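You operate a simulated robot arm through the tools that you are given. There is no shell and no other tool. Be economical: measure what you need, move in short steps, check, and stop when the job is done.

The job below is to be done with a simulated two-armed robot. You get a single attempt, and the scene is never put back.

TASK
Shut the belt drawer. Fetch the orange-ended billet from the steel belt and stand it on the packing end of the grey table. Take the blue folded rag and leave it in the deep blue tote. Put the grey cone on the steel shelf by the belt. Put the stepped insert marked "95" from the bench top before the step rack on the middle shelf of the steel rack and the stepped insert marked "26" on the upper shelf of the steel rack. Take the lid off the grease tin and lay it down on the top of the cart table. Put the steel ring on the top of the cart table away on the upper shelf of the steel rack. Open the sight flap. Any order will do. Set down upright: orange-ended billet.

Only the result counts: the job must be done as asked and must still hold three seconds after the hand-in. Knocking over, shifting, dropping, spilling or breaking anything else fails it. A push-on lid holds only when it is set on centred and level and pressed home; a screw cap is set on level and turned clockwise until tight.

THE ROBOT
Two 7-joint arms with two-finger parallel grippers on one trunk, on a base that drives. Base frame: it is fixed to the floor where the robot stands at the start and does not move with it; the origin is under the middle of the robot, x ahead of it, y to its left, z up. Units: mm, degrees, N and s.
The left shoulder is at the start at [167, 174, 953], the right one opposite. With the tool pointing down near the work surface each hand reaches from about 100 to 680 mm from the robot's upright axis, wherever it stands, measured 20 degrees to its own side. Places, roughly: belt drawer [800, -400, 600]; blue folded rag (9x6x4 cm) [4700, 800, 900]; deep blue tote (38x24x15 cm) [2700, 900, 400]; grease tin [5750, 1750, 500]; grey cone (4x4x11 cm) [4900, 500, 900]; middle shelf of the steel rack [1700, 4900, 800]; orange-ended billet (3x3x8 cm) [2600, 900, 1000]; packing end of the grey table [-1300, 800, 900]; sight flap [2100, -900, 1000]; steel ring (6x6x3 cm) [5800, 2000, 600]; steel shelf by the belt (38x15 cm) [2860, 980, 960]; stepped insert [5250, 1500, 1000]; upper shelf of the steel rack [1900, 5100, 1200]. Payload 3.6 kg a hand.
The tool frame of a hand sits at the grasp point between the pads (the TCP): z along the fingers, y along the line on which they close. The tips reach 30 mm beyond it. Largest opening 110 mm; finger width 20, thickness 10; the body of the gripper, 48 by 112 mm, starts 55 mm behind the TCP.
Orientation is that of the tool frame in the base frame, as [roll, pitch, yaw] about the fixed x, y, z axes, in that order (R = Rz(yaw) Ry(pitch) Rx(roll)). With the fingers straight down and closing along the base's y, the tool's x points along the base's -x, its y along +y and its z along -z.

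THE INTERFACE
- The arms move only by the tool apply_moves. It takes "left_series", "right_series" or both (then of equal length, played together; a hand with none holds still); each is a list of rows, each a list of 7 numbers: the shift along the base's x, y, z in mm, then the turn, a rotation vector about the base's x, y, z in degrees, then the gripper command, from -1 (shut) to 1 (fully open), values between in proportion. In form: [[dx, dy, dz, rx, ry, rz, fingers], ...]. A call has 1 to 20 rows; each row shifts and turns the commanded pose from where the row before left it. A row lasts 0.2 s, in which the tool goes at most 50 mm and 8.6 degrees; a call with a longer step from one row to the next is refused whole, and so is a gripper value outside its range. Where a pose cannot be reached the arm comes as near as it can. A force on the tool above 40 N (or 10 N above the force at the start of the call, whichever is more), or a blocked arm, ends the call early, and 0.2 s more pass. The fingers move at their own pace (about 153 mm/s each) and stop on an object; they squeeze with about 33 N. The grip force told is the motor's: it shows also when the fingers shut on nothing. Time passes only in rows, and 0.2 s behind the last, so rows that do not move let the fingers close. The reply holds the time, the measured pose of the TCP, the force on the tool along the base axes, the opening and the grip force, in the units named above and with some noise, with the torque about the TCP (base axes, N m) and any sound that the robot's microphone picked up.
- Cameras (640 x 400 px; columns grow to the right, rows downward): "scene" is now at [273.2, -46.1, 1117.1]; the picture's right is [-0.53, -0.85, 0.00], its down [-0.52, 0.32, -0.79] and it looks along [0.67, -0.42, -0.61] (base axes); focal length 296 px, centre (320, 200). "left" rides on the left gripper at [72, -17, -103] in its tool frame; the picture's right is [0.23, 0.97, 0.00], its down [-0.76, 0.18, -0.62] and it looks along [-0.61, 0.14, 0.78] (tool axes); focal length 222 px, centre (320, 200). "right" rides on the right gripper at [72, 17, -103] in its tool frame; the picture's right is [-0.23, 0.97, 0.00], its down [-0.76, -0.18, -0.62] and it looks along [-0.61, -0.14, 0.78] (tool axes); focal length 222 px, centre (320, 200). There is no depth. A picture from a camera that has moved, and an enlarged one, comes with that camera's place and axes in the base frame and with its lens.
- grab_frame(camera): a new picture of that camera. The clock stands still meanwhile.
- lift_body(by): slides the trunk up (or, below 0, down) by that many mm; the arms and the scene camera ride with it, the base frame stays. It gives what a move gives, with no picture.
- steer(legs): drives the robot by 1 to 6 legs, each [ahead, left, turn to the left] in mm, mm and degrees, along the robot's own axes; the way and the turn of a leg run together, so that a leg with both is an arc; at most 1500 mm and 180 degrees a leg. The arms and the cameras ride along, it lands a little off, and it stops where it bumps. It gives what a move gives.
- head_to(pan, tilt): turns the head with the scene camera to pan (to the left, within 86 degrees either way) and tilt (down, from -29 to 69), counted from straight ahead of the robot. It gives what a move gives.
- inspect(camera, box): a new picture of the part [left, top, right, bottom] of that camera's present view, enlarged. The clock stands still meanwhile.
- finish_job(): hands the job in; it is judged then, once.

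Go step by step. Nothing tells you exact positions but the pictures and the camera data: compare them with the known pose of the tool, close in by small moves and look again before you grip or let go. The budget is 217 turns and 220 pictures, counting those below and the enlarged ones. Unless the task says otherwise, let go and move clear before handing in.

The tools are called by a JSON object that holds its "api" and its "payload". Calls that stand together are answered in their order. apply_moves: Moves the arms, as the interface text tells. Its arguments: {"type":"object","properties":{"left_series":{"type":"array"},"right_series":{"type":"array"}},"required":[]} The other tools are called the same way: lift_body (by) slides the trunk up or down; steer (legs) drives the base; head_to (pan, tilt) turns the head that bears the scene camera; grab_frame (camera) takes a picture; inspect (camera, box) takes an enlarged picture of a part of a camera's view; finish_job () hands the job in.

At the start:

```text
time_s: 0.0
left_tcp_pos: [511.0, -8.9, 850.4]
left_tcp_rot: [-179.9, 0.0, 150.2]
left_contact_force: [0.1, 0.5, -0.1]
left_torque: [-0.03, 0.01, 0.02]
left_grip_width: 110.0
left_gripper_force: 0.0
right_tcp_pos: [389.9, -243.5, 934.5]
right_tcp_rot: [-180.0, -0.1, 150.1]
right_contact_force: [0.7, 0.9, -0.2]
right_torque: [0.03, -0.01, 0.05]
right_grip_width: 109.9
right_gripper_force: 0.1
trunk travel left (down, up): [-75.0, 688.0]
robot x, y, heading: [-2.1, -1.5, -0.1]
head pan, tilt: [-32.1, 37.7]
```

scene: 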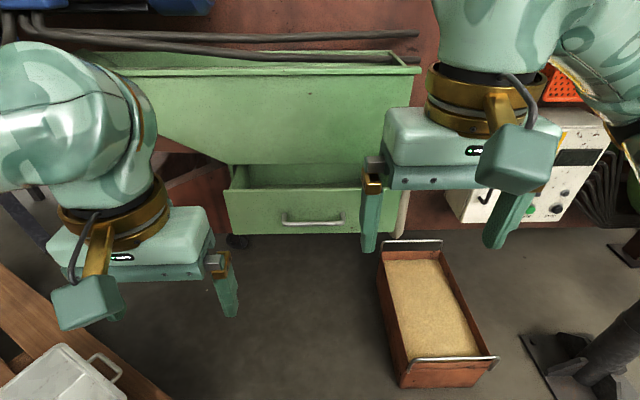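
right: 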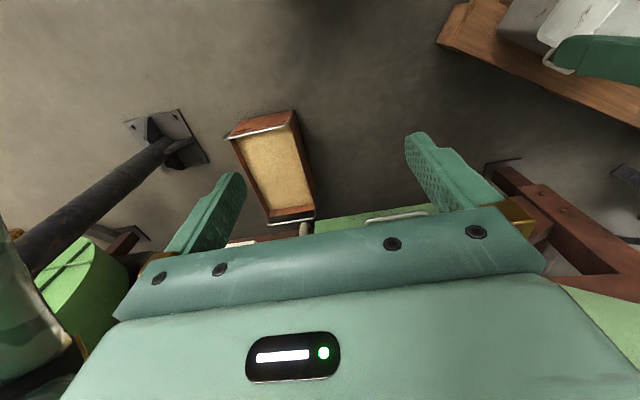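
left: 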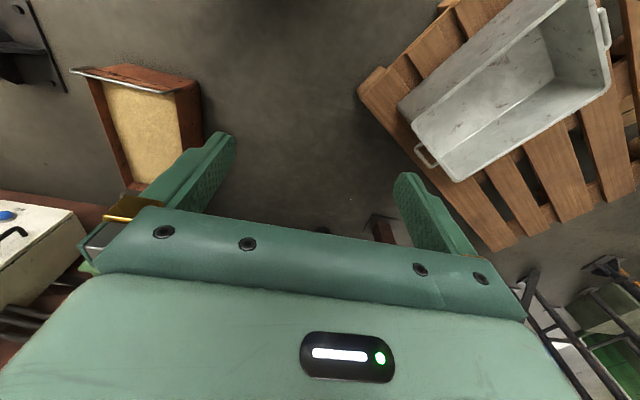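

The green drawer stands open ahead and to the right, with its handle at about [780,-340,600]. I'll look closer before pushing it.

{"api": "inspect", "payload": {"camera": "scene", "box": [100, 30, 440, 260]}}

{"api": "head_to", "payload": {"pan": 0, "tilt": 15}}

{"api": "grab_frame", "payload": {"camera": "scene"}}

```text
1.74 times, centred on (270, 145) of scene
camera zoom: at [273.2, -46.1, 1117.1], right [-0.53, -0.85, 0.0], down [-0.52, 0.32, -0.79], along [0.67, -0.42, -0.61], focal length 516 px, centre (407, 296)
```

zoom: 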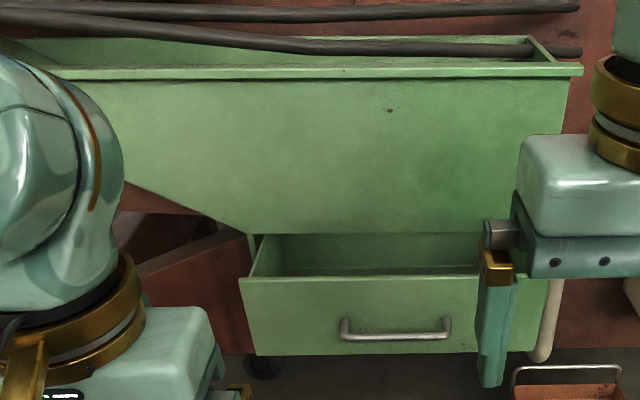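

```text
time_s: 1.0
left_tcp_pos: [512.2, -9.5, 851.2]
left_tcp_rot: [180.0, -0.1, 150.2]
left_contact_force: [-0.6, 0.4, 0.2]
left_torque: [0.01, 0.01, 0.01]
left_grip_width: 110.0
left_gripper_force: 0.1
right_tcp_pos: [390.5, -243.9, 933.6]
right_tcp_rot: [-180.0, 0.0, 150.2]
right_contact_force: [-0.8, 0.4, 0.4]
right_torque: [-0.03, -0.03, 0.01]
right_grip_width: 109.9
right_gripper_force: 0.1
trunk travel left (down, up): [-75.0, 688.0]
robot x, y, heading: [-1.8, -1.7, 0.1]
head pan, tilt: [0.0, 15.0]
```

```text
215 pictures are left
camera scene: at [293.3, -0.2, 1153.1], right [0.0, -1.0, 0.0], down [-0.26, 0.0, -0.97], along [0.97, 0.0, -0.26], focal length 296 px, centre (320, 200)
```

scene: 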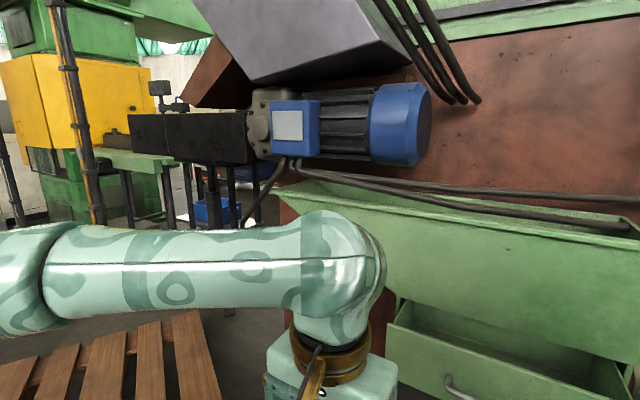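

I triangulate the handle at about [722,-308,650], with the drawer facing -30° and about 100 mm open. I'll drive closer along its axis, then push with closed, tilted fingers.

{"api": "steer", "payload": {"legs": [[173, -100, 0]]}}

{"api": "apply_moves", "payload": {"right_series": [[0, 0, -20, -3.75, -6.5, 0, -1], [0, 0, -20, -3.75, -6.5, 0, -1], [0, 0, -20, -3.75, -6.5, 0, -1], [0, 0, -20, -3.75, -6.5, 0, -1], [0, 0, -20, -3.75, -6.5, 0, -1], [0, 0, -20, -3.75, -6.5, 0, -1]]}}

{"api": "head_to", "payload": {"pan": -32, "tilt": 45}}

{"api": "grab_frame", "payload": {"camera": "scene"}}

```text
time_s: 2.6
left_tcp_pos: [687.0, -107.5, 851.3]
left_tcp_rot: [180.0, -0.2, 150.5]
left_contact_force: [0.5, 0.6, 0.4]
left_torque: [0.04, 0.03, 0.01]
left_grip_width: 110.0
left_gripper_force: 0.0
right_tcp_pos: [566.6, -341.1, 932.3]
right_tcp_rot: [-180.0, -0.1, 150.4]
right_contact_force: [0.8, 0.8, -0.1]
right_torque: [0.02, 0.02, 0.01]
right_grip_width: 110.2
right_gripper_force: 0.0
trunk travel left (down, up): [-75.0, 688.0]
robot x, y, heading: [173.3, -93.4, 0.2]
head pan, tilt: [0.0, 15.0]
```

```text
time_s: 4.0
left_tcp_pos: [687.9, -106.7, 852.1]
left_tcp_rot: [-179.9, 0.0, 150.5]
left_contact_force: [0.6, 0.7, 0.2]
left_torque: [-0.01, 0.03, -0.03]
left_grip_width: 110.3
left_gripper_force: 0.1
right_tcp_pos: [678.2, -310.2, 865.8]
right_tcp_rot: [-179.5, 45.1, 150.6]
right_contact_force: [0.0, 0.2, 0.6]
right_torque: [0.02, 0.01, -0.02]
right_grip_width: 0.0
right_gripper_force: 32.6
right hand out of reach, approached as far as the arm can: row 2, 3, 4, 5, 6
trunk travel left (down, up): [-75.0, 688.0]
robot x, y, heading: [170.9, -100.2, 0.1]
head pan, tilt: [0.0, 15.0]
```

```text
time_s: 5.0
left_tcp_pos: [687.6, -106.6, 851.4]
left_tcp_rot: [-180.0, -0.1, 150.4]
left_contact_force: [0.4, -0.8, 0.8]
left_torque: [-0.03, 0.02, 0.02]
left_grip_width: 109.9
left_gripper_force: 0.0
right_tcp_pos: [677.5, -310.0, 866.3]
right_tcp_rot: [-179.5, 44.9, 150.6]
right_contact_force: [0.3, -0.3, 0.0]
right_torque: [-0.03, 0.01, 0.0]
right_grip_width: 0.0
right_gripper_force: 33.3
trunk travel left (down, up): [-75.0, 688.0]
robot x, y, heading: [176.3, -99.3, 0.4]
head pan, tilt: [-32.0, 45.0]
```

```text
214 pictures are left
camera scene: at [445.2, -142.2, 1106.4], right [-0.53, -0.85, 0.0], down [-0.6, 0.37, -0.71], along [0.6, -0.37, -0.71], focal length 296 px, centre (320, 200)
```

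scene: 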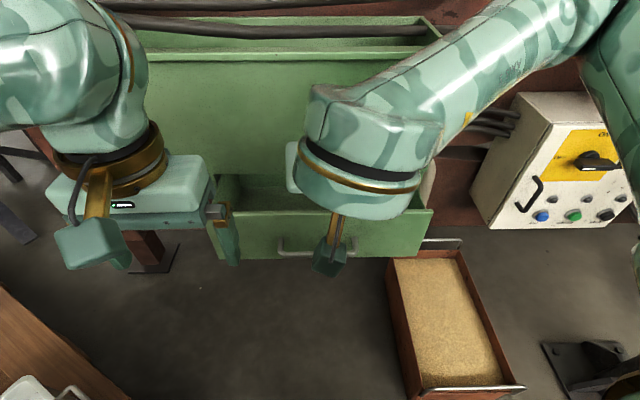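

The right hand is tilted and in front of the drawer. I'll lower the trunk and then ease the fingertips down to above handle height.

{"api": "lift_body", "payload": {"by": -70}}

{"api": "apply_moves", "payload": {"right_series": [[0, 0, -20, 0, 0, 0, -1], [0, 0, -20, 0, 0, 0, -1], [0, 0, -20, 0, 0, 0, -1], [0, 0, -20, 0, 0, 0, -1]]}}

{"api": "grab_frame", "payload": {"camera": "scene"}}

{"api": "grab_frame", "payload": {"camera": "right"}}

```text
time_s: 6.0
left_tcp_pos: [686.5, -107.8, 780.9]
left_tcp_rot: [180.0, 0.1, 150.4]
left_contact_force: [-0.5, -0.1, 0.0]
left_torque: [0.02, -0.08, -0.03]
left_grip_width: 109.7
left_gripper_force: 0.1
right_tcp_pos: [698.4, -308.3, 761.8]
right_tcp_rot: [-175.7, 39.7, 153.2]
right_contact_force: [0.0, 0.5, -0.1]
right_torque: [-0.01, 0.01, -0.01]
right_grip_width: 0.0
right_gripper_force: 33.0
trunk travel left (down, up): [-5.0, 758.0]
robot x, y, heading: [176.6, -99.9, 0.2]
head pan, tilt: [-32.0, 45.0]
```

```text
time_s: 7.0
left_tcp_pos: [687.4, -108.2, 780.8]
left_tcp_rot: [180.0, 0.0, 150.5]
left_contact_force: [0.9, -0.1, -0.1]
left_torque: [0.0, 0.01, -0.01]
left_grip_width: 109.8
left_gripper_force: 0.1
right_tcp_pos: [703.1, -308.8, 688.1]
right_tcp_rot: [-176.1, 40.4, 152.4]
right_contact_force: [-1.8, -4.0, 16.4]
right_torque: [-0.16, -0.12, -0.08]
right_grip_width: 0.0
right_gripper_force: 33.1
trunk travel left (down, up): [-5.0, 758.0]
robot x, y, heading: [177.8, -98.8, 0.0]
head pan, tilt: [-32.0, 45.0]
stopped in row 4 (right hand): the force on the tool passed its limit at 50 N (the readings are from after the stop); the commanded pose is now the measured one
```

```text
213 pictures are left
camera scene: at [488.8, -142.5, 1031.1], right [-0.53, -0.85, 0.0], down [-0.6, 0.37, -0.71], along [0.6, -0.37, -0.71], focal length 296 px, centre (320, 200)
```

scene: 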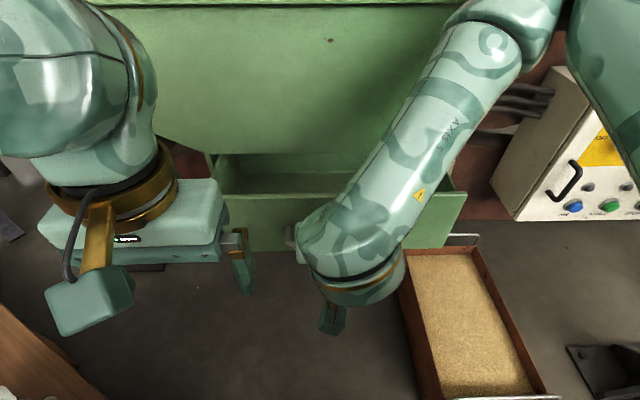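

```text
212 pictures are left
camera right: at [607.3, -231.4, 719.4], right [0.64, 0.76, 0.1], down [0.09, -0.2, 0.98], along [0.76, -0.62, -0.19], focal length 222 px, centre (320, 200)
```

right: 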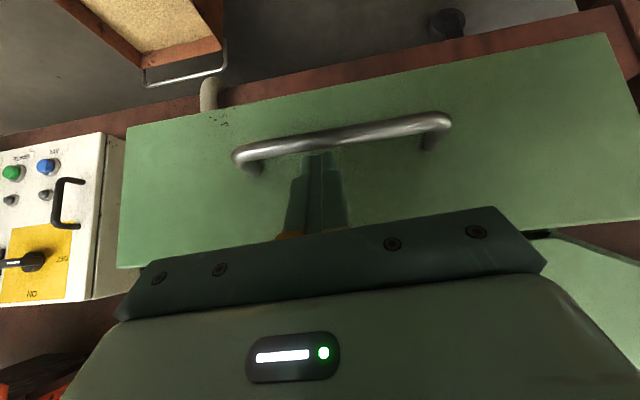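

The fingertips rest on the handle bar. I'll lift slightly and push forward along the drawer axis.

{"api": "apply_moves", "payload": {"right_series": [[0, 0, 20, 0, 0, 0, -1], [0, 0, 0, 0, 0, 0, -1], [13, -7.5, 0, 0, 0, 0, -1], [13, -7.5, 0, 0, 0, 0, -1], [9, -5, 0, 0, 0, 0, -1], [9, -5, 0, 0, 0, 0, -1], [9, -5, 0, 0, 0, 0, -1], [9, -5, 0, 0, 0, 0, -1], [9, -5, 0, 0, 0, 0, -1], [9, -5, 0, 0, 0, 0, -1], [9, -5, 0, 0, 0, 0, -1], [9, -5, 0, 0, 0, 0, -1]]}}

{"api": "grab_frame", "payload": {"camera": "scene"}}

{"api": "grab_frame", "payload": {"camera": "right"}}

```text
time_s: 9.7
left_tcp_pos: [685.4, -106.3, 781.6]
left_tcp_rot: [-180.0, 0.1, 150.4]
left_contact_force: [0.1, -0.8, -0.6]
left_torque: [-0.01, 0.0, 0.01]
left_grip_width: 110.1
left_gripper_force: 0.1
right_tcp_pos: [798.2, -362.5, 707.3]
right_tcp_rot: [-175.7, 39.9, 152.9]
right_contact_force: [-28.9, 17.7, -0.8]
right_torque: [0.66, 0.31, -0.05]
right_grip_width: 0.1
right_gripper_force: 33.4
trunk travel left (down, up): [-5.0, 758.0]
robot x, y, heading: [176.9, -103.0, 0.1]
head pan, tilt: [-32.0, 45.0]
```

```text
211 pictures are left
camera scene: at [487.2, -140.5, 1031.3], right [-0.53, -0.85, 0.0], down [-0.6, 0.37, -0.71], along [0.6, -0.37, -0.71], focal length 296 px, centre (320, 200)
```

scene: 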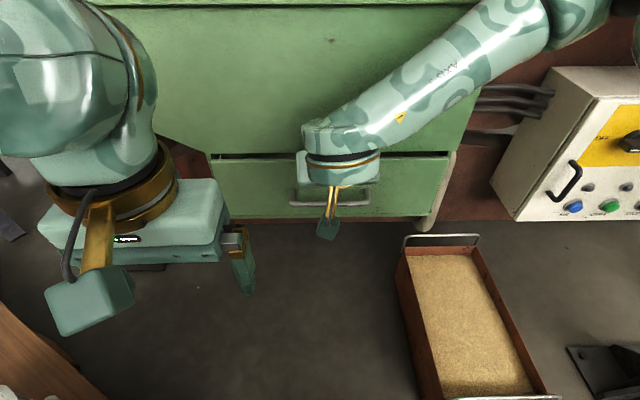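

```text
210 pictures are left
camera right: at [701.7, -285.0, 739.8], right [0.64, 0.76, 0.09], down [0.1, -0.2, 0.98], along [0.76, -0.61, -0.2], focal length 222 px, centre (320, 200)
```

right: 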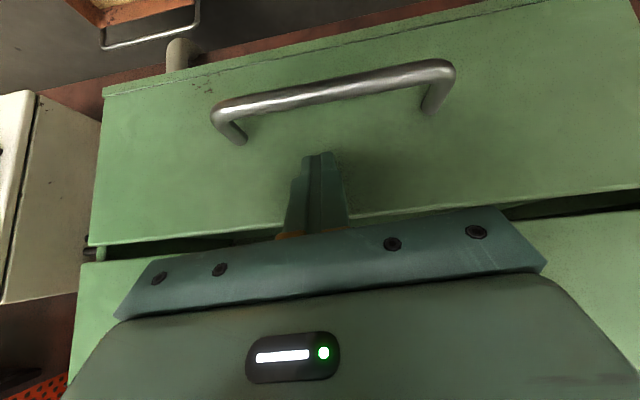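

The drawer is nearly shut and resisting with about 34 N. I'll push until it stops.

{"api": "apply_moves", "payload": {"right_series": [[4.3, -2.5, 0, 0, 0, 0, -1], [4.3, -2.5, 0, 0, 0, 0, -1], [4.3, -2.5, 0, 0, 0, 0, -1], [4.3, -2.5, 0, 0, 0, 0, -1], [4.3, -2.5, 0, 0, 0, 0, -1], [4.3, -2.5, 0, 0, 0, 0, -1]]}}

{"api": "inspect", "payload": {"camera": "scene", "box": [180, 100, 500, 260]}}

```text
time_s: 10.0
left_tcp_pos: [685.1, -106.8, 781.5]
left_tcp_rot: [180.0, 0.1, 150.5]
left_contact_force: [-0.3, 0.2, -1.1]
left_torque: [-0.02, -0.02, 0.03]
left_grip_width: 109.9
left_gripper_force: 0.1
right_tcp_pos: [798.2, -361.0, 706.7]
right_tcp_rot: [-175.9, 39.7, 153.0]
right_contact_force: [-14.4, 6.7, 5.5]
right_torque: [0.13, 0.03, -0.04]
right_grip_width: 0.0
right_gripper_force: 33.1
trunk travel left (down, up): [-5.0, 758.0]
robot x, y, heading: [178.6, -99.7, 0.1]
head pan, tilt: [-32.0, 45.0]
stopped in row 1 (right hand): the force on the tool passed its limit at 49 N (the readings are from after the stop); the commanded pose is now the measured one
```

```text
2.00 times, centred on (340, 180) of scene
camera zoom: at [487.6, -141.1, 1031.1], right [-0.53, -0.85, 0.0], down [-0.6, 0.37, -0.71], along [0.6, -0.37, -0.71], focal length 593 px, centre (280, 240)
```

zoom: 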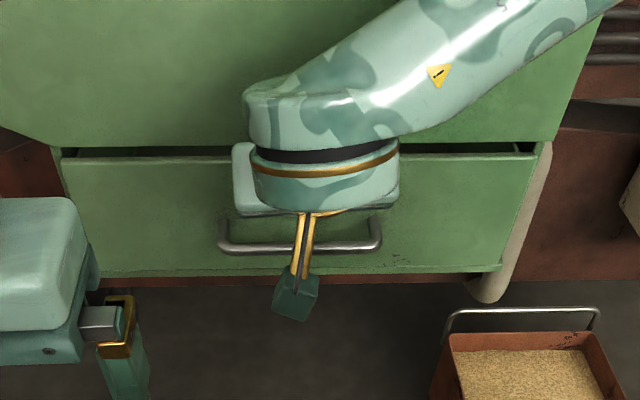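

I'll push once more to confirm that it is against its stop, then look from the hand camera.

{"api": "apply_moves", "payload": {"right_series": [[2.6, -1.5, 0, 0, 0, 0, -1], [2.6, -1.5, 0, 0, 0, 0, -1], [2.6, -1.5, 0, 0, 0, 0, -1], [2.6, -1.5, 0, 0, 0, 0, -1], [2.6, -1.5, 0, 0, 0, 0, -1]]}}

{"api": "grab_frame", "payload": {"camera": "right"}}

```text
time_s: 10.5
left_tcp_pos: [686.5, -106.0, 781.2]
left_tcp_rot: [-179.9, -0.1, 150.5]
left_contact_force: [-0.9, 0.3, 0.0]
left_torque: [0.0, -0.02, -0.04]
left_grip_width: 110.1
left_gripper_force: 0.1
right_tcp_pos: [798.0, -360.9, 704.4]
right_tcp_rot: [-175.7, 39.2, 153.5]
right_contact_force: [-13.6, 9.3, 4.1]
right_torque: [0.26, 0.05, -0.02]
right_grip_width: 0.0
right_gripper_force: 33.3
trunk travel left (down, up): [-5.0, 758.0]
robot x, y, heading: [172.2, -96.8, 0.3]
head pan, tilt: [-32.0, 45.0]
stopped in row 2 (right hand): the force on the tool passed its limit at 44 N (the readings are from after the stop); the commanded pose is now the measured one
```

```text
208 pictures are left
camera right: at [702.0, -285.2, 738.0], right [0.63, 0.77, 0.09], down [0.11, -0.2, 0.97], along [0.77, -0.61, -0.21], focal length 222 px, centre (320, 200)
```

right: 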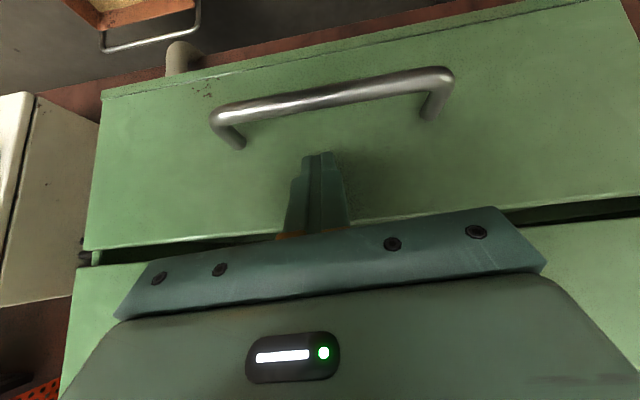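

It's rigid now, so it should be shut. I'll back away, restore the hand and check.

{"api": "apply_moves", "payload": {"right_series": [[-20, 12, 5, 0, 0, 0, -1], [-30, 17, 10, 0, 0, 0, -1], [-30, 17, 20, 3.75, 6.5, 0, 0], [-20, 10, 30, 3.75, 6.5, 0, 1], [-20, 10, 40, 3.75, 6.5, 0, 1], [-20, 0, 40, 3.75, 6.5, 0, 1], [-20, 0, 40, 3.75, 6.5, 0, 1], [-20, 0, 30, 0, 0, 0, 1]]}}

{"api": "lift_body", "payload": {"by": 70}}

{"api": "grab_frame", "payload": {"camera": "scene"}}

```text
time_s: 12.3
left_tcp_pos: [687.3, -105.7, 781.3]
left_tcp_rot: [180.0, -0.1, 150.5]
left_contact_force: [-1.8, 0.2, 0.4]
left_torque: [0.03, 0.0, 0.05]
left_grip_width: 109.9
left_gripper_force: 0.2
right_tcp_pos: [617.2, -298.4, 916.2]
right_tcp_rot: [-177.7, 1.7, 152.4]
right_contact_force: [0.5, -0.1, 1.1]
right_torque: [0.0, -0.01, 0.01]
right_grip_width: 110.1
right_gripper_force: 0.0
trunk travel left (down, up): [-5.0, 758.0]
robot x, y, heading: [173.5, -100.2, 0.4]
head pan, tilt: [-32.0, 45.0]
```

```text
time_s: 13.3
left_tcp_pos: [687.4, -106.1, 849.6]
left_tcp_rot: [179.9, -0.3, 150.4]
left_contact_force: [0.2, 0.9, -0.8]
left_torque: [0.03, 0.02, 0.0]
left_grip_width: 110.1
left_gripper_force: 0.1
right_tcp_pos: [621.3, -297.6, 987.9]
right_tcp_rot: [-177.6, 1.8, 152.6]
right_contact_force: [0.3, 0.6, -0.5]
right_torque: [0.02, 0.02, 0.0]
right_grip_width: 110.0
right_gripper_force: 0.2
trunk travel left (down, up): [-75.0, 688.0]
robot x, y, heading: [175.1, -95.9, 0.2]
head pan, tilt: [-32.0, 45.0]
```

```text
207 pictures are left
camera scene: at [445.1, -141.7, 1105.9], right [-0.53, -0.85, 0.0], down [-0.6, 0.37, -0.71], along [0.6, -0.37, -0.71], focal length 296 px, centre (320, 200)
```

scene: 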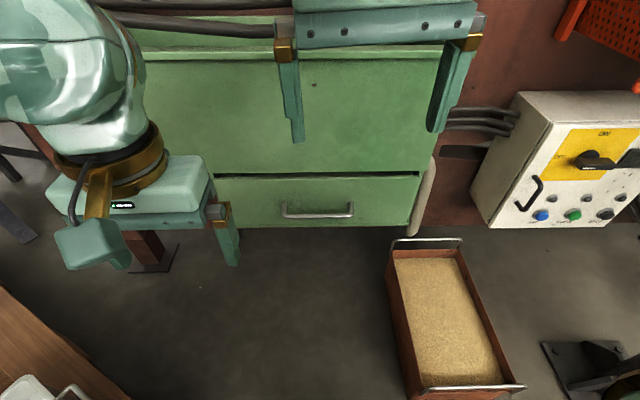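

The drawer is shut flush. Now I'll back off, raise the trunk for a good view and survey the room.

{"api": "steer", "payload": {"legs": [[-173, 100, 0]]}}

{"api": "lift_body", "payload": {"by": 600}}

{"api": "head_to", "payload": {"pan": 0, "tilt": 20}}

{"api": "grab_frame", "payload": {"camera": "scene"}}

{"api": "head_to", "payload": {"pan": 70, "tilt": 25}}

{"api": "grab_frame", "payload": {"camera": "scene"}}

{"api": "head_to", "payload": {"pan": -70, "tilt": 25}}

{"api": "grab_frame", "payload": {"camera": "scene"}}

```text
time_s: 14.9
left_tcp_pos: [511.4, -9.2, 851.3]
left_tcp_rot: [-180.0, -0.1, 150.5]
left_contact_force: [0.6, -0.6, 0.6]
left_torque: [0.02, 0.02, 0.01]
left_grip_width: 109.9
left_gripper_force: 0.2
right_tcp_pos: [446.1, -199.6, 989.0]
right_tcp_rot: [-177.8, 1.8, 152.5]
right_contact_force: [0.3, -0.2, 0.5]
right_torque: [-0.02, -0.01, 0.0]
right_grip_width: 110.0
right_gripper_force: 0.1
trunk travel left (down, up): [-75.0, 688.0]
robot x, y, heading: [3.6, -1.0, 0.3]
head pan, tilt: [-32.0, 45.0]
```

```text
refused: 600 is not a number from -400 to 400
```

```text
time_s: 15.9
left_tcp_pos: [512.9, -10.3, 849.8]
left_tcp_rot: [179.9, 0.0, 150.4]
left_contact_force: [0.3, 0.4, 0.4]
left_torque: [0.02, 0.01, 0.0]
left_grip_width: 110.1
left_gripper_force: 0.0
right_tcp_pos: [444.8, -200.9, 988.8]
right_tcp_rot: [-177.8, 1.8, 152.4]
right_contact_force: [0.2, 0.1, -0.5]
right_torque: [0.0, 0.0, 0.0]
right_grip_width: 110.1
right_gripper_force: 0.0
trunk travel left (down, up): [-75.0, 688.0]
robot x, y, heading: [1.0, -2.5, 0.5]
head pan, tilt: [0.0, 20.0]
```

```text
206 pictures are left
camera scene: at [293.8, -1.5, 1144.9], right [0.0, -1.0, 0.0], down [-0.34, 0.0, -0.94], along [0.94, 0.0, -0.34], focal length 296 px, centre (320, 200)
```

scene: 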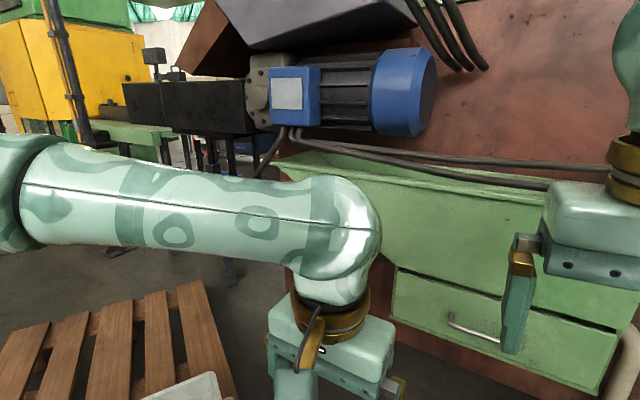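

```text
time_s: 17.3
left_tcp_pos: [512.1, -9.8, 850.7]
left_tcp_rot: [179.9, -0.1, 150.5]
left_contact_force: [0.0, -0.1, -0.5]
left_torque: [-0.01, 0.07, -0.02]
left_grip_width: 110.2
left_gripper_force: 0.0
right_tcp_pos: [444.6, -200.4, 988.6]
right_tcp_rot: [-177.7, 1.7, 152.5]
right_contact_force: [0.1, -0.4, -0.1]
right_torque: [-0.01, -0.01, -0.02]
right_grip_width: 109.8
right_gripper_force: 0.0
trunk travel left (down, up): [-75.0, 688.0]
robot x, y, heading: [-0.8, -0.7, 0.2]
head pan, tilt: [70.0, 25.0]
```

```text
205 pictures are left
camera scene: at [232.0, 85.0, 1137.0], right [0.94, -0.34, 0.0], down [-0.14, -0.4, -0.91], along [0.31, 0.85, -0.42], focal length 296 px, centre (320, 200)
```

scene: 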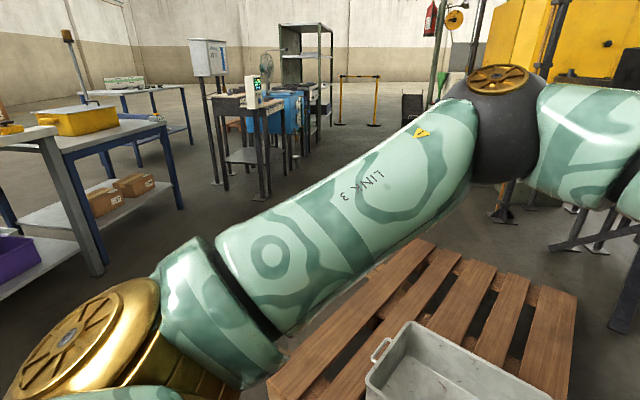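

```text
time_s: 19.6
left_tcp_pos: [512.6, -10.0, 850.3]
left_tcp_rot: [-179.9, -0.1, 150.4]
left_contact_force: [0.3, -0.1, 0.2]
left_torque: [-0.01, -0.02, -0.02]
left_grip_width: 110.1
left_gripper_force: 0.1
right_tcp_pos: [444.8, -201.3, 989.1]
right_tcp_rot: [-177.7, 1.7, 152.4]
right_contact_force: [-1.1, -0.7, -0.1]
right_torque: [0.01, -0.04, 0.03]
right_grip_width: 110.1
right_gripper_force: 0.1
trunk travel left (down, up): [-75.0, 688.0]
robot x, y, heading: [1.2, -2.5, 0.3]
head pan, tilt: [-70.0, 25.0]
```

```text
204 pictures are left
camera scene: at [232.4, -88.1, 1137.0], right [-0.94, -0.34, 0.0], down [-0.15, 0.4, -0.91], along [0.31, -0.85, -0.42], focal length 296 px, centre (320, 200)
```

scene: 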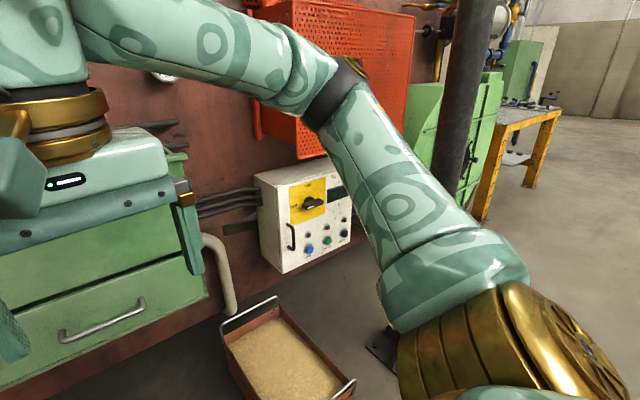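

I'll raise the trunk for a fuller survey of the route to the belt.

{"api": "lift_body", "payload": {"by": 400}}

{"api": "lift_body", "payload": {"by": 280}}

{"api": "head_to", "payload": {"pan": 20, "tilt": 25}}

{"api": "grab_frame", "payload": {"camera": "scene"}}

{"api": "head_to", "payload": {"pan": 86, "tilt": 25}}

{"api": "grab_frame", "payload": {"camera": "scene"}}

```text
time_s: 23.4
left_tcp_pos: [511.1, -10.0, 1250.5]
left_tcp_rot: [-179.9, 0.0, 150.3]
left_contact_force: [0.0, -0.3, -0.8]
left_torque: [-0.03, -0.02, -0.02]
left_grip_width: 110.1
left_gripper_force: 0.1
right_tcp_pos: [443.6, -201.7, 1388.5]
right_tcp_rot: [-177.7, 1.8, 152.4]
right_contact_force: [0.5, 0.0, -0.4]
right_torque: [-0.04, -0.01, -0.03]
right_grip_width: 109.9
right_gripper_force: 0.1
trunk travel left (down, up): [-475.0, 288.0]
robot x, y, heading: [2.2, 1.3, 0.1]
head pan, tilt: [-70.0, 25.0]
```

```text
time_s: 26.2
left_tcp_pos: [511.6, -10.2, 1532.4]
left_tcp_rot: [180.0, -0.1, 150.4]
left_contact_force: [0.5, 0.3, -0.5]
left_torque: [-0.06, -0.03, -0.03]
left_grip_width: 109.8
left_gripper_force: 0.1
right_tcp_pos: [445.0, -200.8, 1668.8]
right_tcp_rot: [-177.6, 1.8, 152.3]
right_contact_force: [-1.0, 0.2, -0.7]
right_torque: [-0.01, 0.01, 0.01]
right_grip_width: 110.2
right_gripper_force: 0.0
trunk travel left (down, up): [-755.0, 8.0]
robot x, y, heading: [2.1, -1.2, 0.4]
head pan, tilt: [-70.0, 25.0]
```

```text
time_s: 27.9
left_tcp_pos: [511.9, -10.2, 1531.5]
left_tcp_rot: [180.0, 0.1, 150.5]
left_contact_force: [0.1, 0.9, 0.3]
left_torque: [-0.04, -0.03, 0.0]
left_grip_width: 109.9
left_gripper_force: 0.0
right_tcp_pos: [445.6, -200.8, 1668.2]
right_tcp_rot: [-177.7, 1.8, 152.4]
right_contact_force: [0.1, 1.0, -0.8]
right_torque: [0.03, -0.01, 0.03]
right_grip_width: 110.3
right_gripper_force: 0.1
trunk travel left (down, up): [-755.0, 8.0]
robot x, y, heading: [2.6, 0.2, 0.1]
head pan, tilt: [20.0, 25.0]
```

```text
203 pictures are left
camera scene: at [95.9, 29.5, 1830.7], right [0.34, -0.94, 0.0], down [-0.4, -0.15, -0.91], along [0.85, 0.31, -0.42], focal length 296 px, centre (320, 200)
```

scene: 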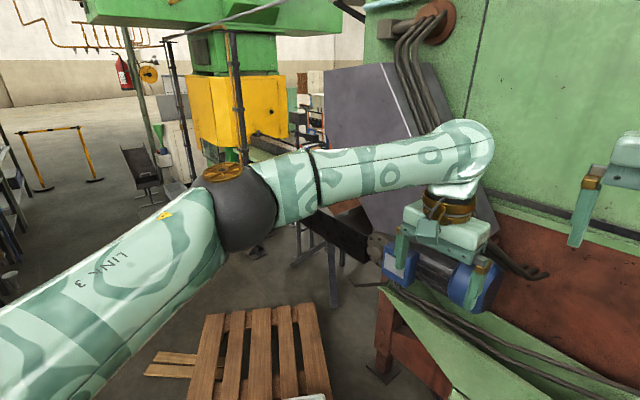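

```text
time_s: 29.2
left_tcp_pos: [510.8, -9.9, 1530.1]
left_tcp_rot: [180.0, 0.0, 150.5]
left_contact_force: [-0.5, 1.6, 0.7]
left_torque: [0.01, 0.02, 0.0]
left_grip_width: 109.9
left_gripper_force: 0.0
right_tcp_pos: [445.1, -199.2, 1668.2]
right_tcp_rot: [-177.7, 1.8, 152.5]
right_contact_force: [-1.0, 0.3, -0.2]
right_torque: [0.0, 0.01, 0.02]
right_grip_width: 109.8
right_gripper_force: 0.1
trunk travel left (down, up): [-755.0, 8.0]
robot x, y, heading: [-3.7, -3.3, 0.0]
head pan, tilt: [85.9, 25.0]
```

```text
202 pictures are left
camera scene: at [15.7, 89.7, 1830.8], right [1.0, -0.07, 0.0], down [-0.03, -0.42, -0.91], along [0.06, 0.9, -0.42], focal length 296 px, centre (320, 200)
```

scene: 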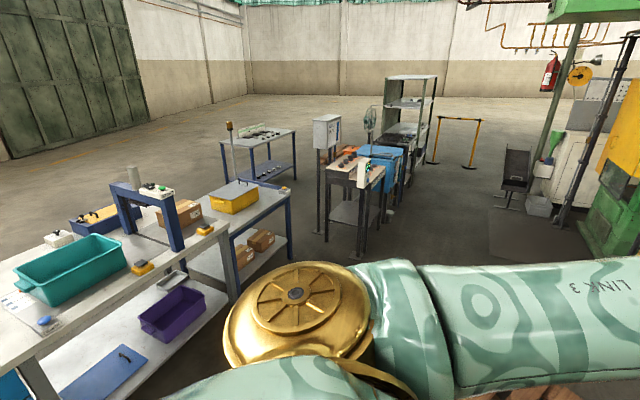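

Map so far: the grey table is to the left, the pallets are ahead-left, and the press and belt lie beyond. I'll drive around the pallets' far side toward the belt and look again.

{"api": "steer", "payload": {"legs": [[-200, 900, 0], [300, 850, 0], [1200, 350, 0], [0, 0, -45]]}}

{"api": "head_to", "payload": {"pan": 0, "tilt": 25}}

{"api": "grab_frame", "payload": {"camera": "scene"}}

{"api": "head_to", "payload": {"pan": 60, "tilt": 25}}

{"api": "grab_frame", "payload": {"camera": "scene"}}

```text
time_s: 46.4
left_tcp_pos: [1617.5, 1756.2, 1530.5]
left_tcp_rot: [-180.0, -0.1, 105.3]
left_contact_force: [-0.6, -0.6, 0.3]
left_torque: [0.0, 0.01, 0.01]
left_grip_width: 109.9
left_gripper_force: 0.0
right_tcp_pos: [1433.9, 1669.2, 1668.5]
right_tcp_rot: [-177.7, 1.7, 107.4]
right_contact_force: [0.1, -0.2, 0.3]
right_torque: [0.0, -0.03, 0.02]
right_grip_width: 109.8
right_gripper_force: 0.0
trunk travel left (down, up): [-755.0, 8.0]
robot x, y, heading: [1258.5, 2123.2, -45.1]
head pan, tilt: [85.9, 25.0]
```

```text
time_s: 48.0
left_tcp_pos: [1616.6, 1757.3, 1531.2]
left_tcp_rot: [180.0, 0.0, 105.3]
left_contact_force: [-0.2, 0.1, 0.0]
left_torque: [0.0, -0.01, 0.02]
left_grip_width: 109.8
left_gripper_force: 0.0
right_tcp_pos: [1433.4, 1669.6, 1667.4]
right_tcp_rot: [-177.8, 1.8, 107.3]
right_contact_force: [0.7, 0.3, 0.9]
right_torque: [0.0, 0.02, -0.02]
right_grip_width: 110.2
right_gripper_force: 0.0
trunk travel left (down, up): [-755.0, 8.0]
robot x, y, heading: [1259.6, 2124.8, -44.9]
head pan, tilt: [0.0, 25.0]
```

```text
201 pictures are left
camera scene: at [1332.0, 2051.5, 1830.7], right [-0.71, -0.71, 0.0], down [-0.3, 0.3, -0.91], along [0.64, -0.64, -0.42], focal length 296 px, centre (320, 200)
```

scene: 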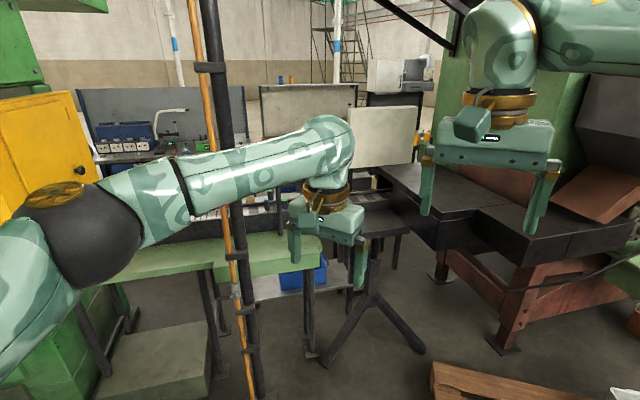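

```text
time_s: 49.3
left_tcp_pos: [1616.9, 1755.7, 1530.5]
left_tcp_rot: [-180.0, 0.0, 105.2]
left_contact_force: [1.1, 0.3, 1.0]
left_torque: [0.0, -0.02, -0.01]
left_grip_width: 110.1
left_gripper_force: 0.1
right_tcp_pos: [1433.6, 1669.7, 1668.8]
right_tcp_rot: [-177.8, 1.9, 107.3]
right_contact_force: [0.4, -0.4, 0.0]
right_torque: [0.01, -0.04, 0.04]
right_grip_width: 110.0
right_gripper_force: 0.1
trunk travel left (down, up): [-755.0, 8.0]
robot x, y, heading: [1258.9, 2125.3, -44.9]
head pan, tilt: [60.0, 25.0]
```

```text
200 pictures are left
camera scene: at [1355.8, 2140.4, 1830.7], right [0.26, -0.97, 0.0], down [-0.41, -0.11, -0.91], along [0.88, 0.23, -0.42], focal length 296 px, centre (320, 200)
```

scene: 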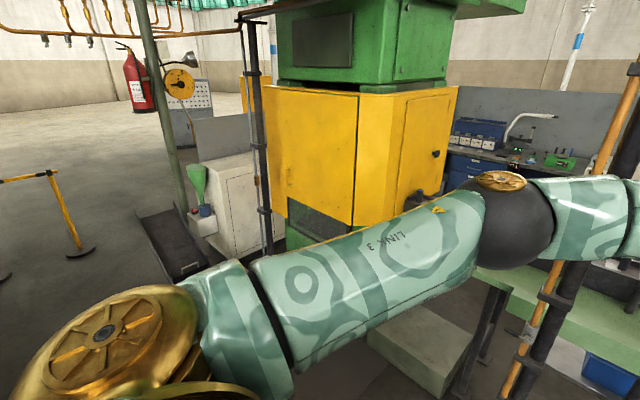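

The belt (at about pixel 307,205) and the blue tote below it are hidden by the left arm. I'll fold both arms lower and look again.

{"api": "apply_moves", "payload": {"left_series": [[4, 42, -25, 0, 0, 0, 1], [4, 42, -25, 0, 0, 0, 1], [4, 42, -25, 0, 0, 0, 1], [4, 42, -25, 0, 0, 0, 1], [4, 42, -25, 0, 0, 0, 1], [4, 42, -25, 0, 0, 0, 1], [4, 42, -25, 0, 0, 0, 1], [4, 42, -25, 0, 0, 0, 1]], "right_series": [[-22, 4, -33, 0, 0, 0, 1], [-22, 4, -33, 0, 0, 0, 1], [-22, 4, -33, 0, 0, 0, 1], [-22, 4, -33, 0, 0, 0, 1], [-22, 4, -33, 0, 0, 0, 1], [-22, 4, -33, 0, 0, 0, 1], [-22, 4, -33, 0, 0, 0, 1], [-22, 4, -33, 0, 0, 0, 1]]}}

{"api": "head_to", "payload": {"pan": 5, "tilt": 25}}

{"api": "grab_frame", "payload": {"camera": "scene"}}

```text
time_s: 51.1
left_tcp_pos: [1649.1, 2098.8, 1329.1]
left_tcp_rot: [-179.9, 0.1, 105.2]
left_contact_force: [-0.7, 0.0, -0.1]
left_torque: [-0.02, 0.0, 0.01]
left_grip_width: 110.2
left_gripper_force: 0.0
right_tcp_pos: [1258.3, 1703.9, 1405.9]
right_tcp_rot: [-177.7, 2.0, 107.2]
right_contact_force: [0.2, 0.0, 0.8]
right_torque: [-0.05, 0.0, 0.02]
right_grip_width: 110.0
right_gripper_force: 0.1
trunk travel left (down, up): [-755.0, 8.0]
robot x, y, heading: [1259.6, 2127.8, -44.9]
head pan, tilt: [60.0, 25.0]
```

```text
time_s: 52.4
left_tcp_pos: [1648.7, 2097.2, 1327.9]
left_tcp_rot: [180.0, 0.1, 105.3]
left_contact_force: [0.5, 0.3, -0.6]
left_torque: [0.01, -0.01, 0.02]
left_grip_width: 109.8
left_gripper_force: 0.1
right_tcp_pos: [1257.9, 1701.1, 1404.4]
right_tcp_rot: [-177.7, 1.8, 107.3]
right_contact_force: [0.4, 0.3, 0.0]
right_torque: [0.04, -0.01, -0.02]
right_grip_width: 109.9
right_gripper_force: 0.0
trunk travel left (down, up): [-755.0, 8.0]
robot x, y, heading: [1259.7, 2125.5, -45.3]
head pan, tilt: [5.0, 25.0]
```

```text
199 pictures are left
camera scene: at [1337.2, 2058.3, 1830.8], right [-0.64, -0.77, 0.0], down [-0.32, 0.27, -0.91], along [0.7, -0.58, -0.42], focal length 296 px, centre (320, 200)
```

scene: 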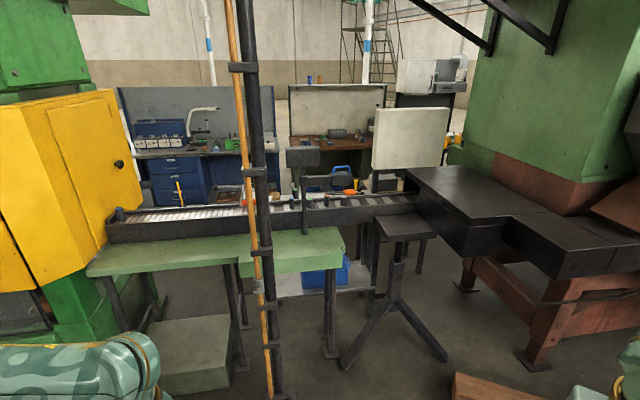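

Clear view now. I'll zoom on the belt and on the far end of the machine.

{"api": "inspect", "payload": {"camera": "scene", "box": [230, 130, 450, 270]}}

{"api": "inspect", "payload": {"camera": "scene", "box": [380, 60, 640, 230]}}

{"api": "inspect", "payload": {"camera": "scene", "box": [100, 90, 320, 240]}}

```text
2.86 times, centred on (340, 200) of scene
camera zoom: at [1337.2, 2058.3, 1830.8], right [-0.64, -0.77, 0.0], down [-0.32, 0.27, -0.91], along [0.7, -0.58, -0.42], focal length 847 px, centre (263, 200)
```

zoom: 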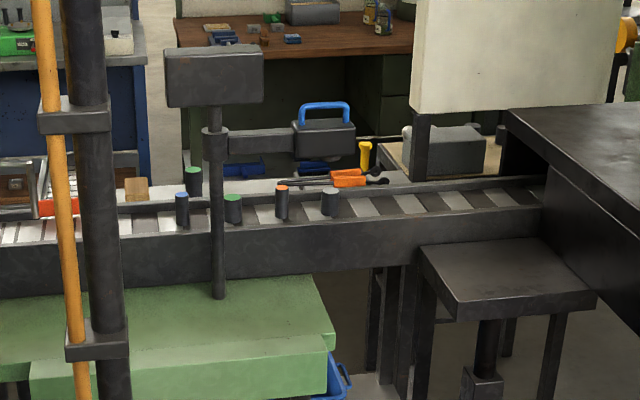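

```text
2.35 times, centred on (510, 145) of scene
camera zoom: at [1337.2, 2058.3, 1830.8], right [-0.64, -0.77, 0.0], down [-0.32, 0.27, -0.91], along [0.7, -0.58, -0.42], focal length 698 px, centre (-127, 329)
```

zoom: 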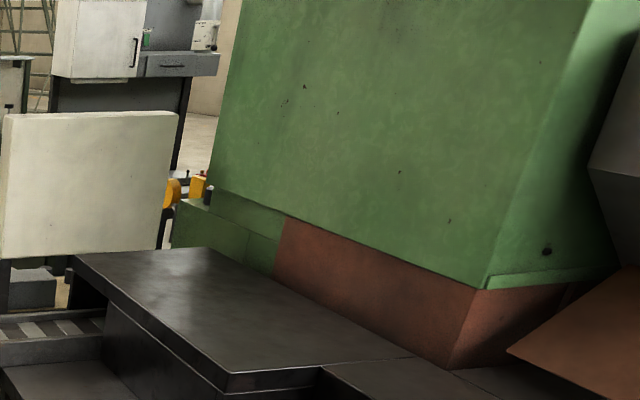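

```text
2.67 times, centred on (210, 165) of scene
camera zoom: at [1337.2, 2058.3, 1830.8], right [-0.64, -0.77, 0.0], down [-0.32, 0.27, -0.91], along [0.7, -0.58, -0.42], focal length 791 px, centre (613, 293)
```

zoom: 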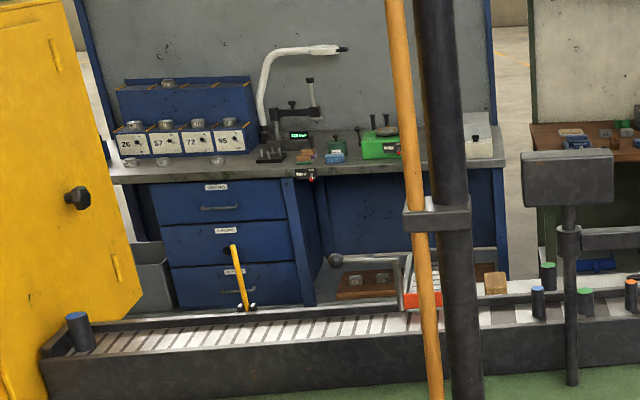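

The orange billet is on the belt at about [2660,900]. The shelf and tote are better reached from the belt's far side. I'll look for a way round the yellow press on the left.

{"api": "head_to", "payload": {"pan": 60, "tilt": 22}}

{"api": "grab_frame", "payload": {"camera": "scene"}}

{"api": "head_to", "payload": {"pan": 86, "tilt": 22}}

{"api": "grab_frame", "payload": {"camera": "scene"}}

```text
time_s: 53.6
left_tcp_pos: [1648.4, 2096.1, 1328.1]
left_tcp_rot: [-180.0, -0.1, 105.3]
left_contact_force: [0.4, -0.7, -0.1]
left_torque: [-0.03, 0.02, -0.01]
left_grip_width: 110.2
left_gripper_force: 0.0
right_tcp_pos: [1258.6, 1702.8, 1406.3]
right_tcp_rot: [-177.6, 1.8, 107.3]
right_contact_force: [-0.2, 0.7, -0.2]
right_torque: [0.0, 0.01, -0.02]
right_grip_width: 109.9
right_gripper_force: 0.2
trunk travel left (down, up): [-755.0, 8.0]
robot x, y, heading: [1260.8, 2123.7, -45.3]
head pan, tilt: [60.0, 22.0]
```

```text
195 pictures are left
camera scene: at [1356.3, 2141.0, 1835.6], right [0.26, -0.97, 0.0], down [-0.36, -0.1, -0.93], along [0.9, 0.24, -0.37], focal length 296 px, centre (320, 200)
```

scene: 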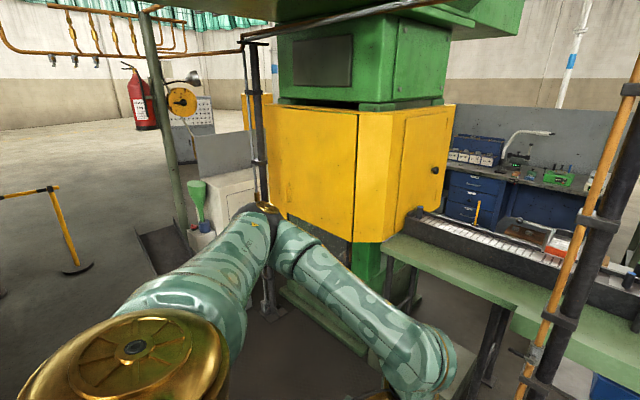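

```text
time_s: 54.5
left_tcp_pos: [1649.2, 2095.3, 1326.9]
left_tcp_rot: [180.0, 0.0, 105.3]
left_contact_force: [0.1, -0.7, -0.2]
left_torque: [-0.02, 0.03, -0.01]
left_grip_width: 110.1
left_gripper_force: 0.1
right_tcp_pos: [1258.1, 1701.3, 1406.2]
right_tcp_rot: [-177.7, 1.8, 107.2]
right_contact_force: [-0.3, -0.2, 0.6]
right_torque: [-0.01, 0.03, -0.01]
right_grip_width: 109.9
right_gripper_force: 0.0
trunk travel left (down, up): [-755.0, 8.0]
robot x, y, heading: [1262.7, 2128.4, -45.0]
head pan, tilt: [85.9, 22.0]
```

```text
194 pictures are left
camera scene: at [1336.7, 2177.6, 1835.6], right [0.66, -0.76, 0.0], down [-0.28, -0.25, -0.93], along [0.7, 0.61, -0.37], focal length 296 px, centre (320, 200)
```

scene: 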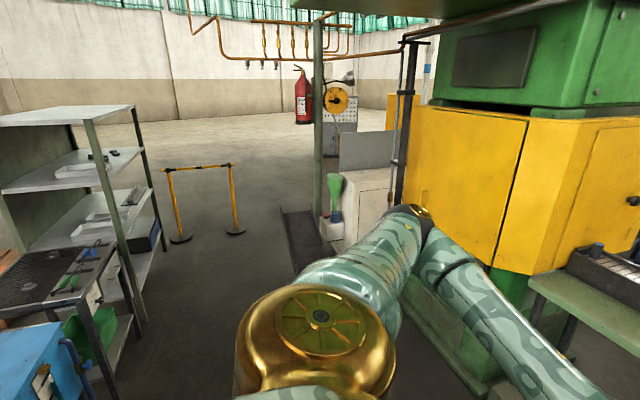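

The steel rack stands to the left, facing -30°. I'll turn toward heading 60° and drive up the aisle to see the way round the press.

{"api": "steer", "payload": {"legs": [[0, 0, 105], [1100, 0, 0], [1000, -100, 0]]}}

{"api": "head_to", "payload": {"pan": -30, "tilt": 22}}

{"api": "grab_frame", "payload": {"camera": "scene"}}

{"api": "head_to", "payload": {"pan": 50, "tilt": 22}}

{"api": "grab_frame", "payload": {"camera": "scene"}}

```text
time_s: 69.2
left_tcp_pos: [2310.2, 4239.2, 1327.5]
left_tcp_rot: [-180.0, -0.1, -150.2]
left_contact_force: [0.6, -0.8, 0.7]
left_torque: [0.02, -0.02, 0.0]
left_grip_width: 110.0
left_gripper_force: 0.0
right_tcp_pos: [2790.5, 3958.5, 1404.9]
right_tcp_rot: [-177.6, 1.7, -148.1]
right_contact_force: [0.7, 0.6, -0.3]
right_torque: [0.04, -0.01, -0.01]
right_grip_width: 109.8
right_gripper_force: 0.1
trunk travel left (down, up): [-755.0, 8.0]
robot x, y, heading: [2379.5, 3855.0, 59.7]
head pan, tilt: [85.9, 22.0]
```

```text
time_s: 71.2
left_tcp_pos: [2311.3, 4238.4, 1328.5]
left_tcp_rot: [180.0, -0.1, -150.2]
left_contact_force: [0.7, 0.2, -0.6]
left_torque: [-0.01, 0.0, 0.0]
left_grip_width: 109.7
left_gripper_force: 0.1
right_tcp_pos: [2790.0, 3959.1, 1404.8]
right_tcp_rot: [-177.7, 1.8, -148.1]
right_contact_force: [0.0, -0.1, -0.5]
right_torque: [0.0, -0.01, 0.0]
right_grip_width: 109.8
right_gripper_force: 0.1
trunk travel left (down, up): [-755.0, 8.0]
robot x, y, heading: [2379.9, 3855.4, 59.7]
head pan, tilt: [-30.0, 22.0]
```

```text
193 pictures are left
camera scene: at [2464.8, 3911.1, 1835.6], right [0.49, -0.87, 0.0], down [-0.33, -0.19, -0.93], along [0.81, 0.46, -0.37], focal length 296 px, centre (320, 200)
```

scene: 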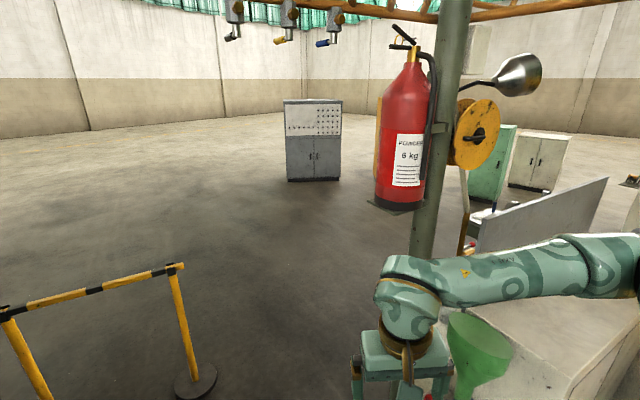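

```text
time_s: 72.7
left_tcp_pos: [2310.8, 4238.7, 1328.4]
left_tcp_rot: [-180.0, 0.0, -150.3]
left_contact_force: [-0.4, -0.5, -0.5]
left_torque: [-0.02, -0.01, 0.01]
left_grip_width: 110.1
left_gripper_force: 0.0
right_tcp_pos: [2790.8, 3959.6, 1404.6]
right_tcp_rot: [-177.8, 1.8, -148.1]
right_contact_force: [1.1, -0.4, -0.1]
right_torque: [-0.02, 0.0, -0.05]
right_grip_width: 110.0
right_gripper_force: 0.0
trunk travel left (down, up): [-755.0, 8.0]
robot x, y, heading: [2378.4, 3853.3, 59.6]
head pan, tilt: [50.0, 22.0]
```

```text
192 pictures are left
camera scene: at [2353.1, 3952.6, 1835.6], right [0.94, 0.33, 0.0], down [0.13, -0.35, -0.93], along [-0.31, 0.87, -0.37], focal length 296 px, centre (320, 200)
```

scene: 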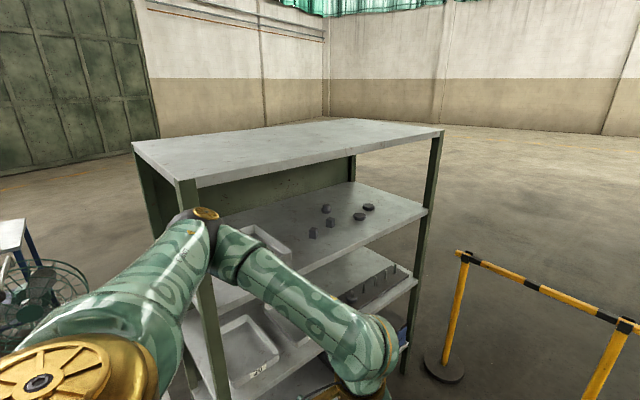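

The way leads between the extinguisher pole, at about [3400,4110], and the barrier post, at about [3265,5300]. I'll pass through the middle and look beyond.

{"api": "steer", "payload": {"legs": [[985, 84, 0], [0, 0, -60], [1250, 100, 0], [0, 0, -60]]}}

{"api": "head_to", "payload": {"pan": -10, "tilt": 22}}

{"api": "grab_frame", "payload": {"camera": "scene"}}

{"api": "head_to", "payload": {"pan": 50, "tilt": 22}}

{"api": "grab_frame", "payload": {"camera": "scene"}}

```text
time_s: 89.2
left_tcp_pos: [4431.5, 4686.0, 1328.5]
left_tcp_rot: [180.0, 0.0, 89.1]
left_contact_force: [0.0, 0.9, 0.2]
left_torque: [-0.04, -0.03, 0.01]
left_grip_width: 109.6
left_gripper_force: 0.1
right_tcp_pos: [3947.1, 4415.8, 1405.1]
right_tcp_rot: [-177.7, 1.8, 91.3]
right_contact_force: [-0.2, 0.9, -0.4]
right_torque: [-0.03, 0.0, -0.01]
right_grip_width: 110.0
right_gripper_force: 0.1
trunk travel left (down, up): [-755.0, 8.0]
robot x, y, heading: [4066.7, 4823.7, -61.0]
head pan, tilt: [50.0, 22.0]
```

```text
time_s: 90.5
left_tcp_pos: [4431.0, 4686.5, 1328.9]
left_tcp_rot: [180.0, 0.0, 89.1]
left_contact_force: [-0.2, -0.4, -0.4]
left_torque: [0.0, -0.02, 0.01]
left_grip_width: 110.0
left_gripper_force: 0.0
right_tcp_pos: [3946.1, 4417.3, 1405.6]
right_tcp_rot: [-177.7, 1.8, 91.2]
right_contact_force: [0.5, -0.4, -1.2]
right_torque: [0.01, -0.02, 0.01]
right_grip_width: 110.0
right_gripper_force: 0.0
trunk travel left (down, up): [-755.0, 8.0]
robot x, y, heading: [4066.8, 4821.9, -60.8]
head pan, tilt: [-10.0, 22.0]
```

```text
191 pictures are left
camera scene: at [4100.1, 4724.6, 1835.6], right [-0.95, -0.32, 0.0], down [-0.12, 0.35, -0.93], along [0.3, -0.88, -0.37], focal length 296 px, centre (320, 200)
```

scene: 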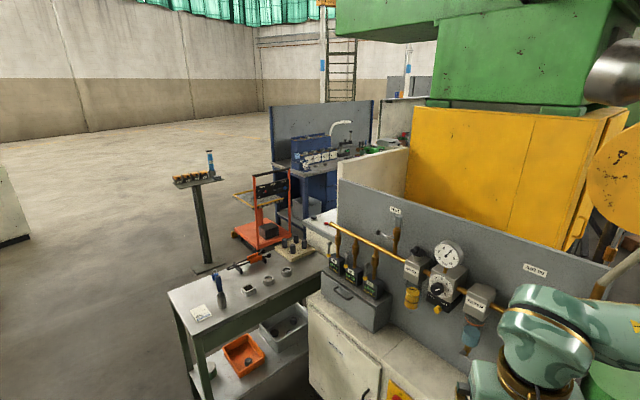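

```text
time_s: 91.8
left_tcp_pos: [4431.6, 4685.0, 1328.3]
left_tcp_rot: [-179.9, 0.0, 89.2]
left_contact_force: [0.7, 0.2, -0.1]
left_torque: [0.01, 0.0, 0.0]
left_grip_width: 109.8
left_gripper_force: 0.1
right_tcp_pos: [3946.6, 4416.3, 1405.7]
right_tcp_rot: [-177.8, 1.8, 91.2]
right_contact_force: [-0.6, 0.6, -0.6]
right_torque: [-0.01, 0.03, 0.01]
right_grip_width: 110.4
right_gripper_force: 0.0
trunk travel left (down, up): [-755.0, 8.0]
robot x, y, heading: [4068.2, 4821.0, -61.1]
head pan, tilt: [50.0, 22.0]
```

```text
190 pictures are left
camera scene: at [4161.0, 4794.4, 1835.6], right [-0.19, -0.98, 0.0], down [-0.37, 0.07, -0.93], along [0.91, -0.18, -0.37], focal length 296 px, centre (320, 200)
```

scene: 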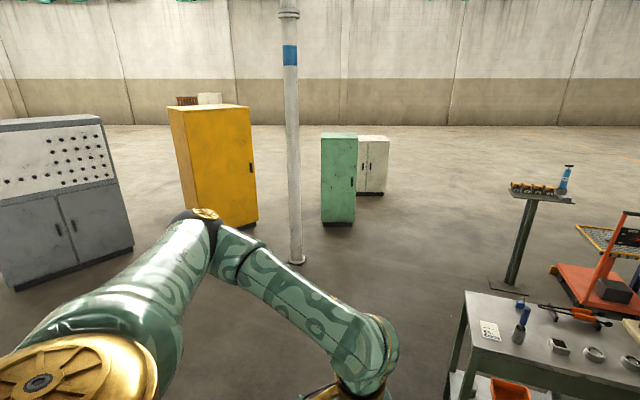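

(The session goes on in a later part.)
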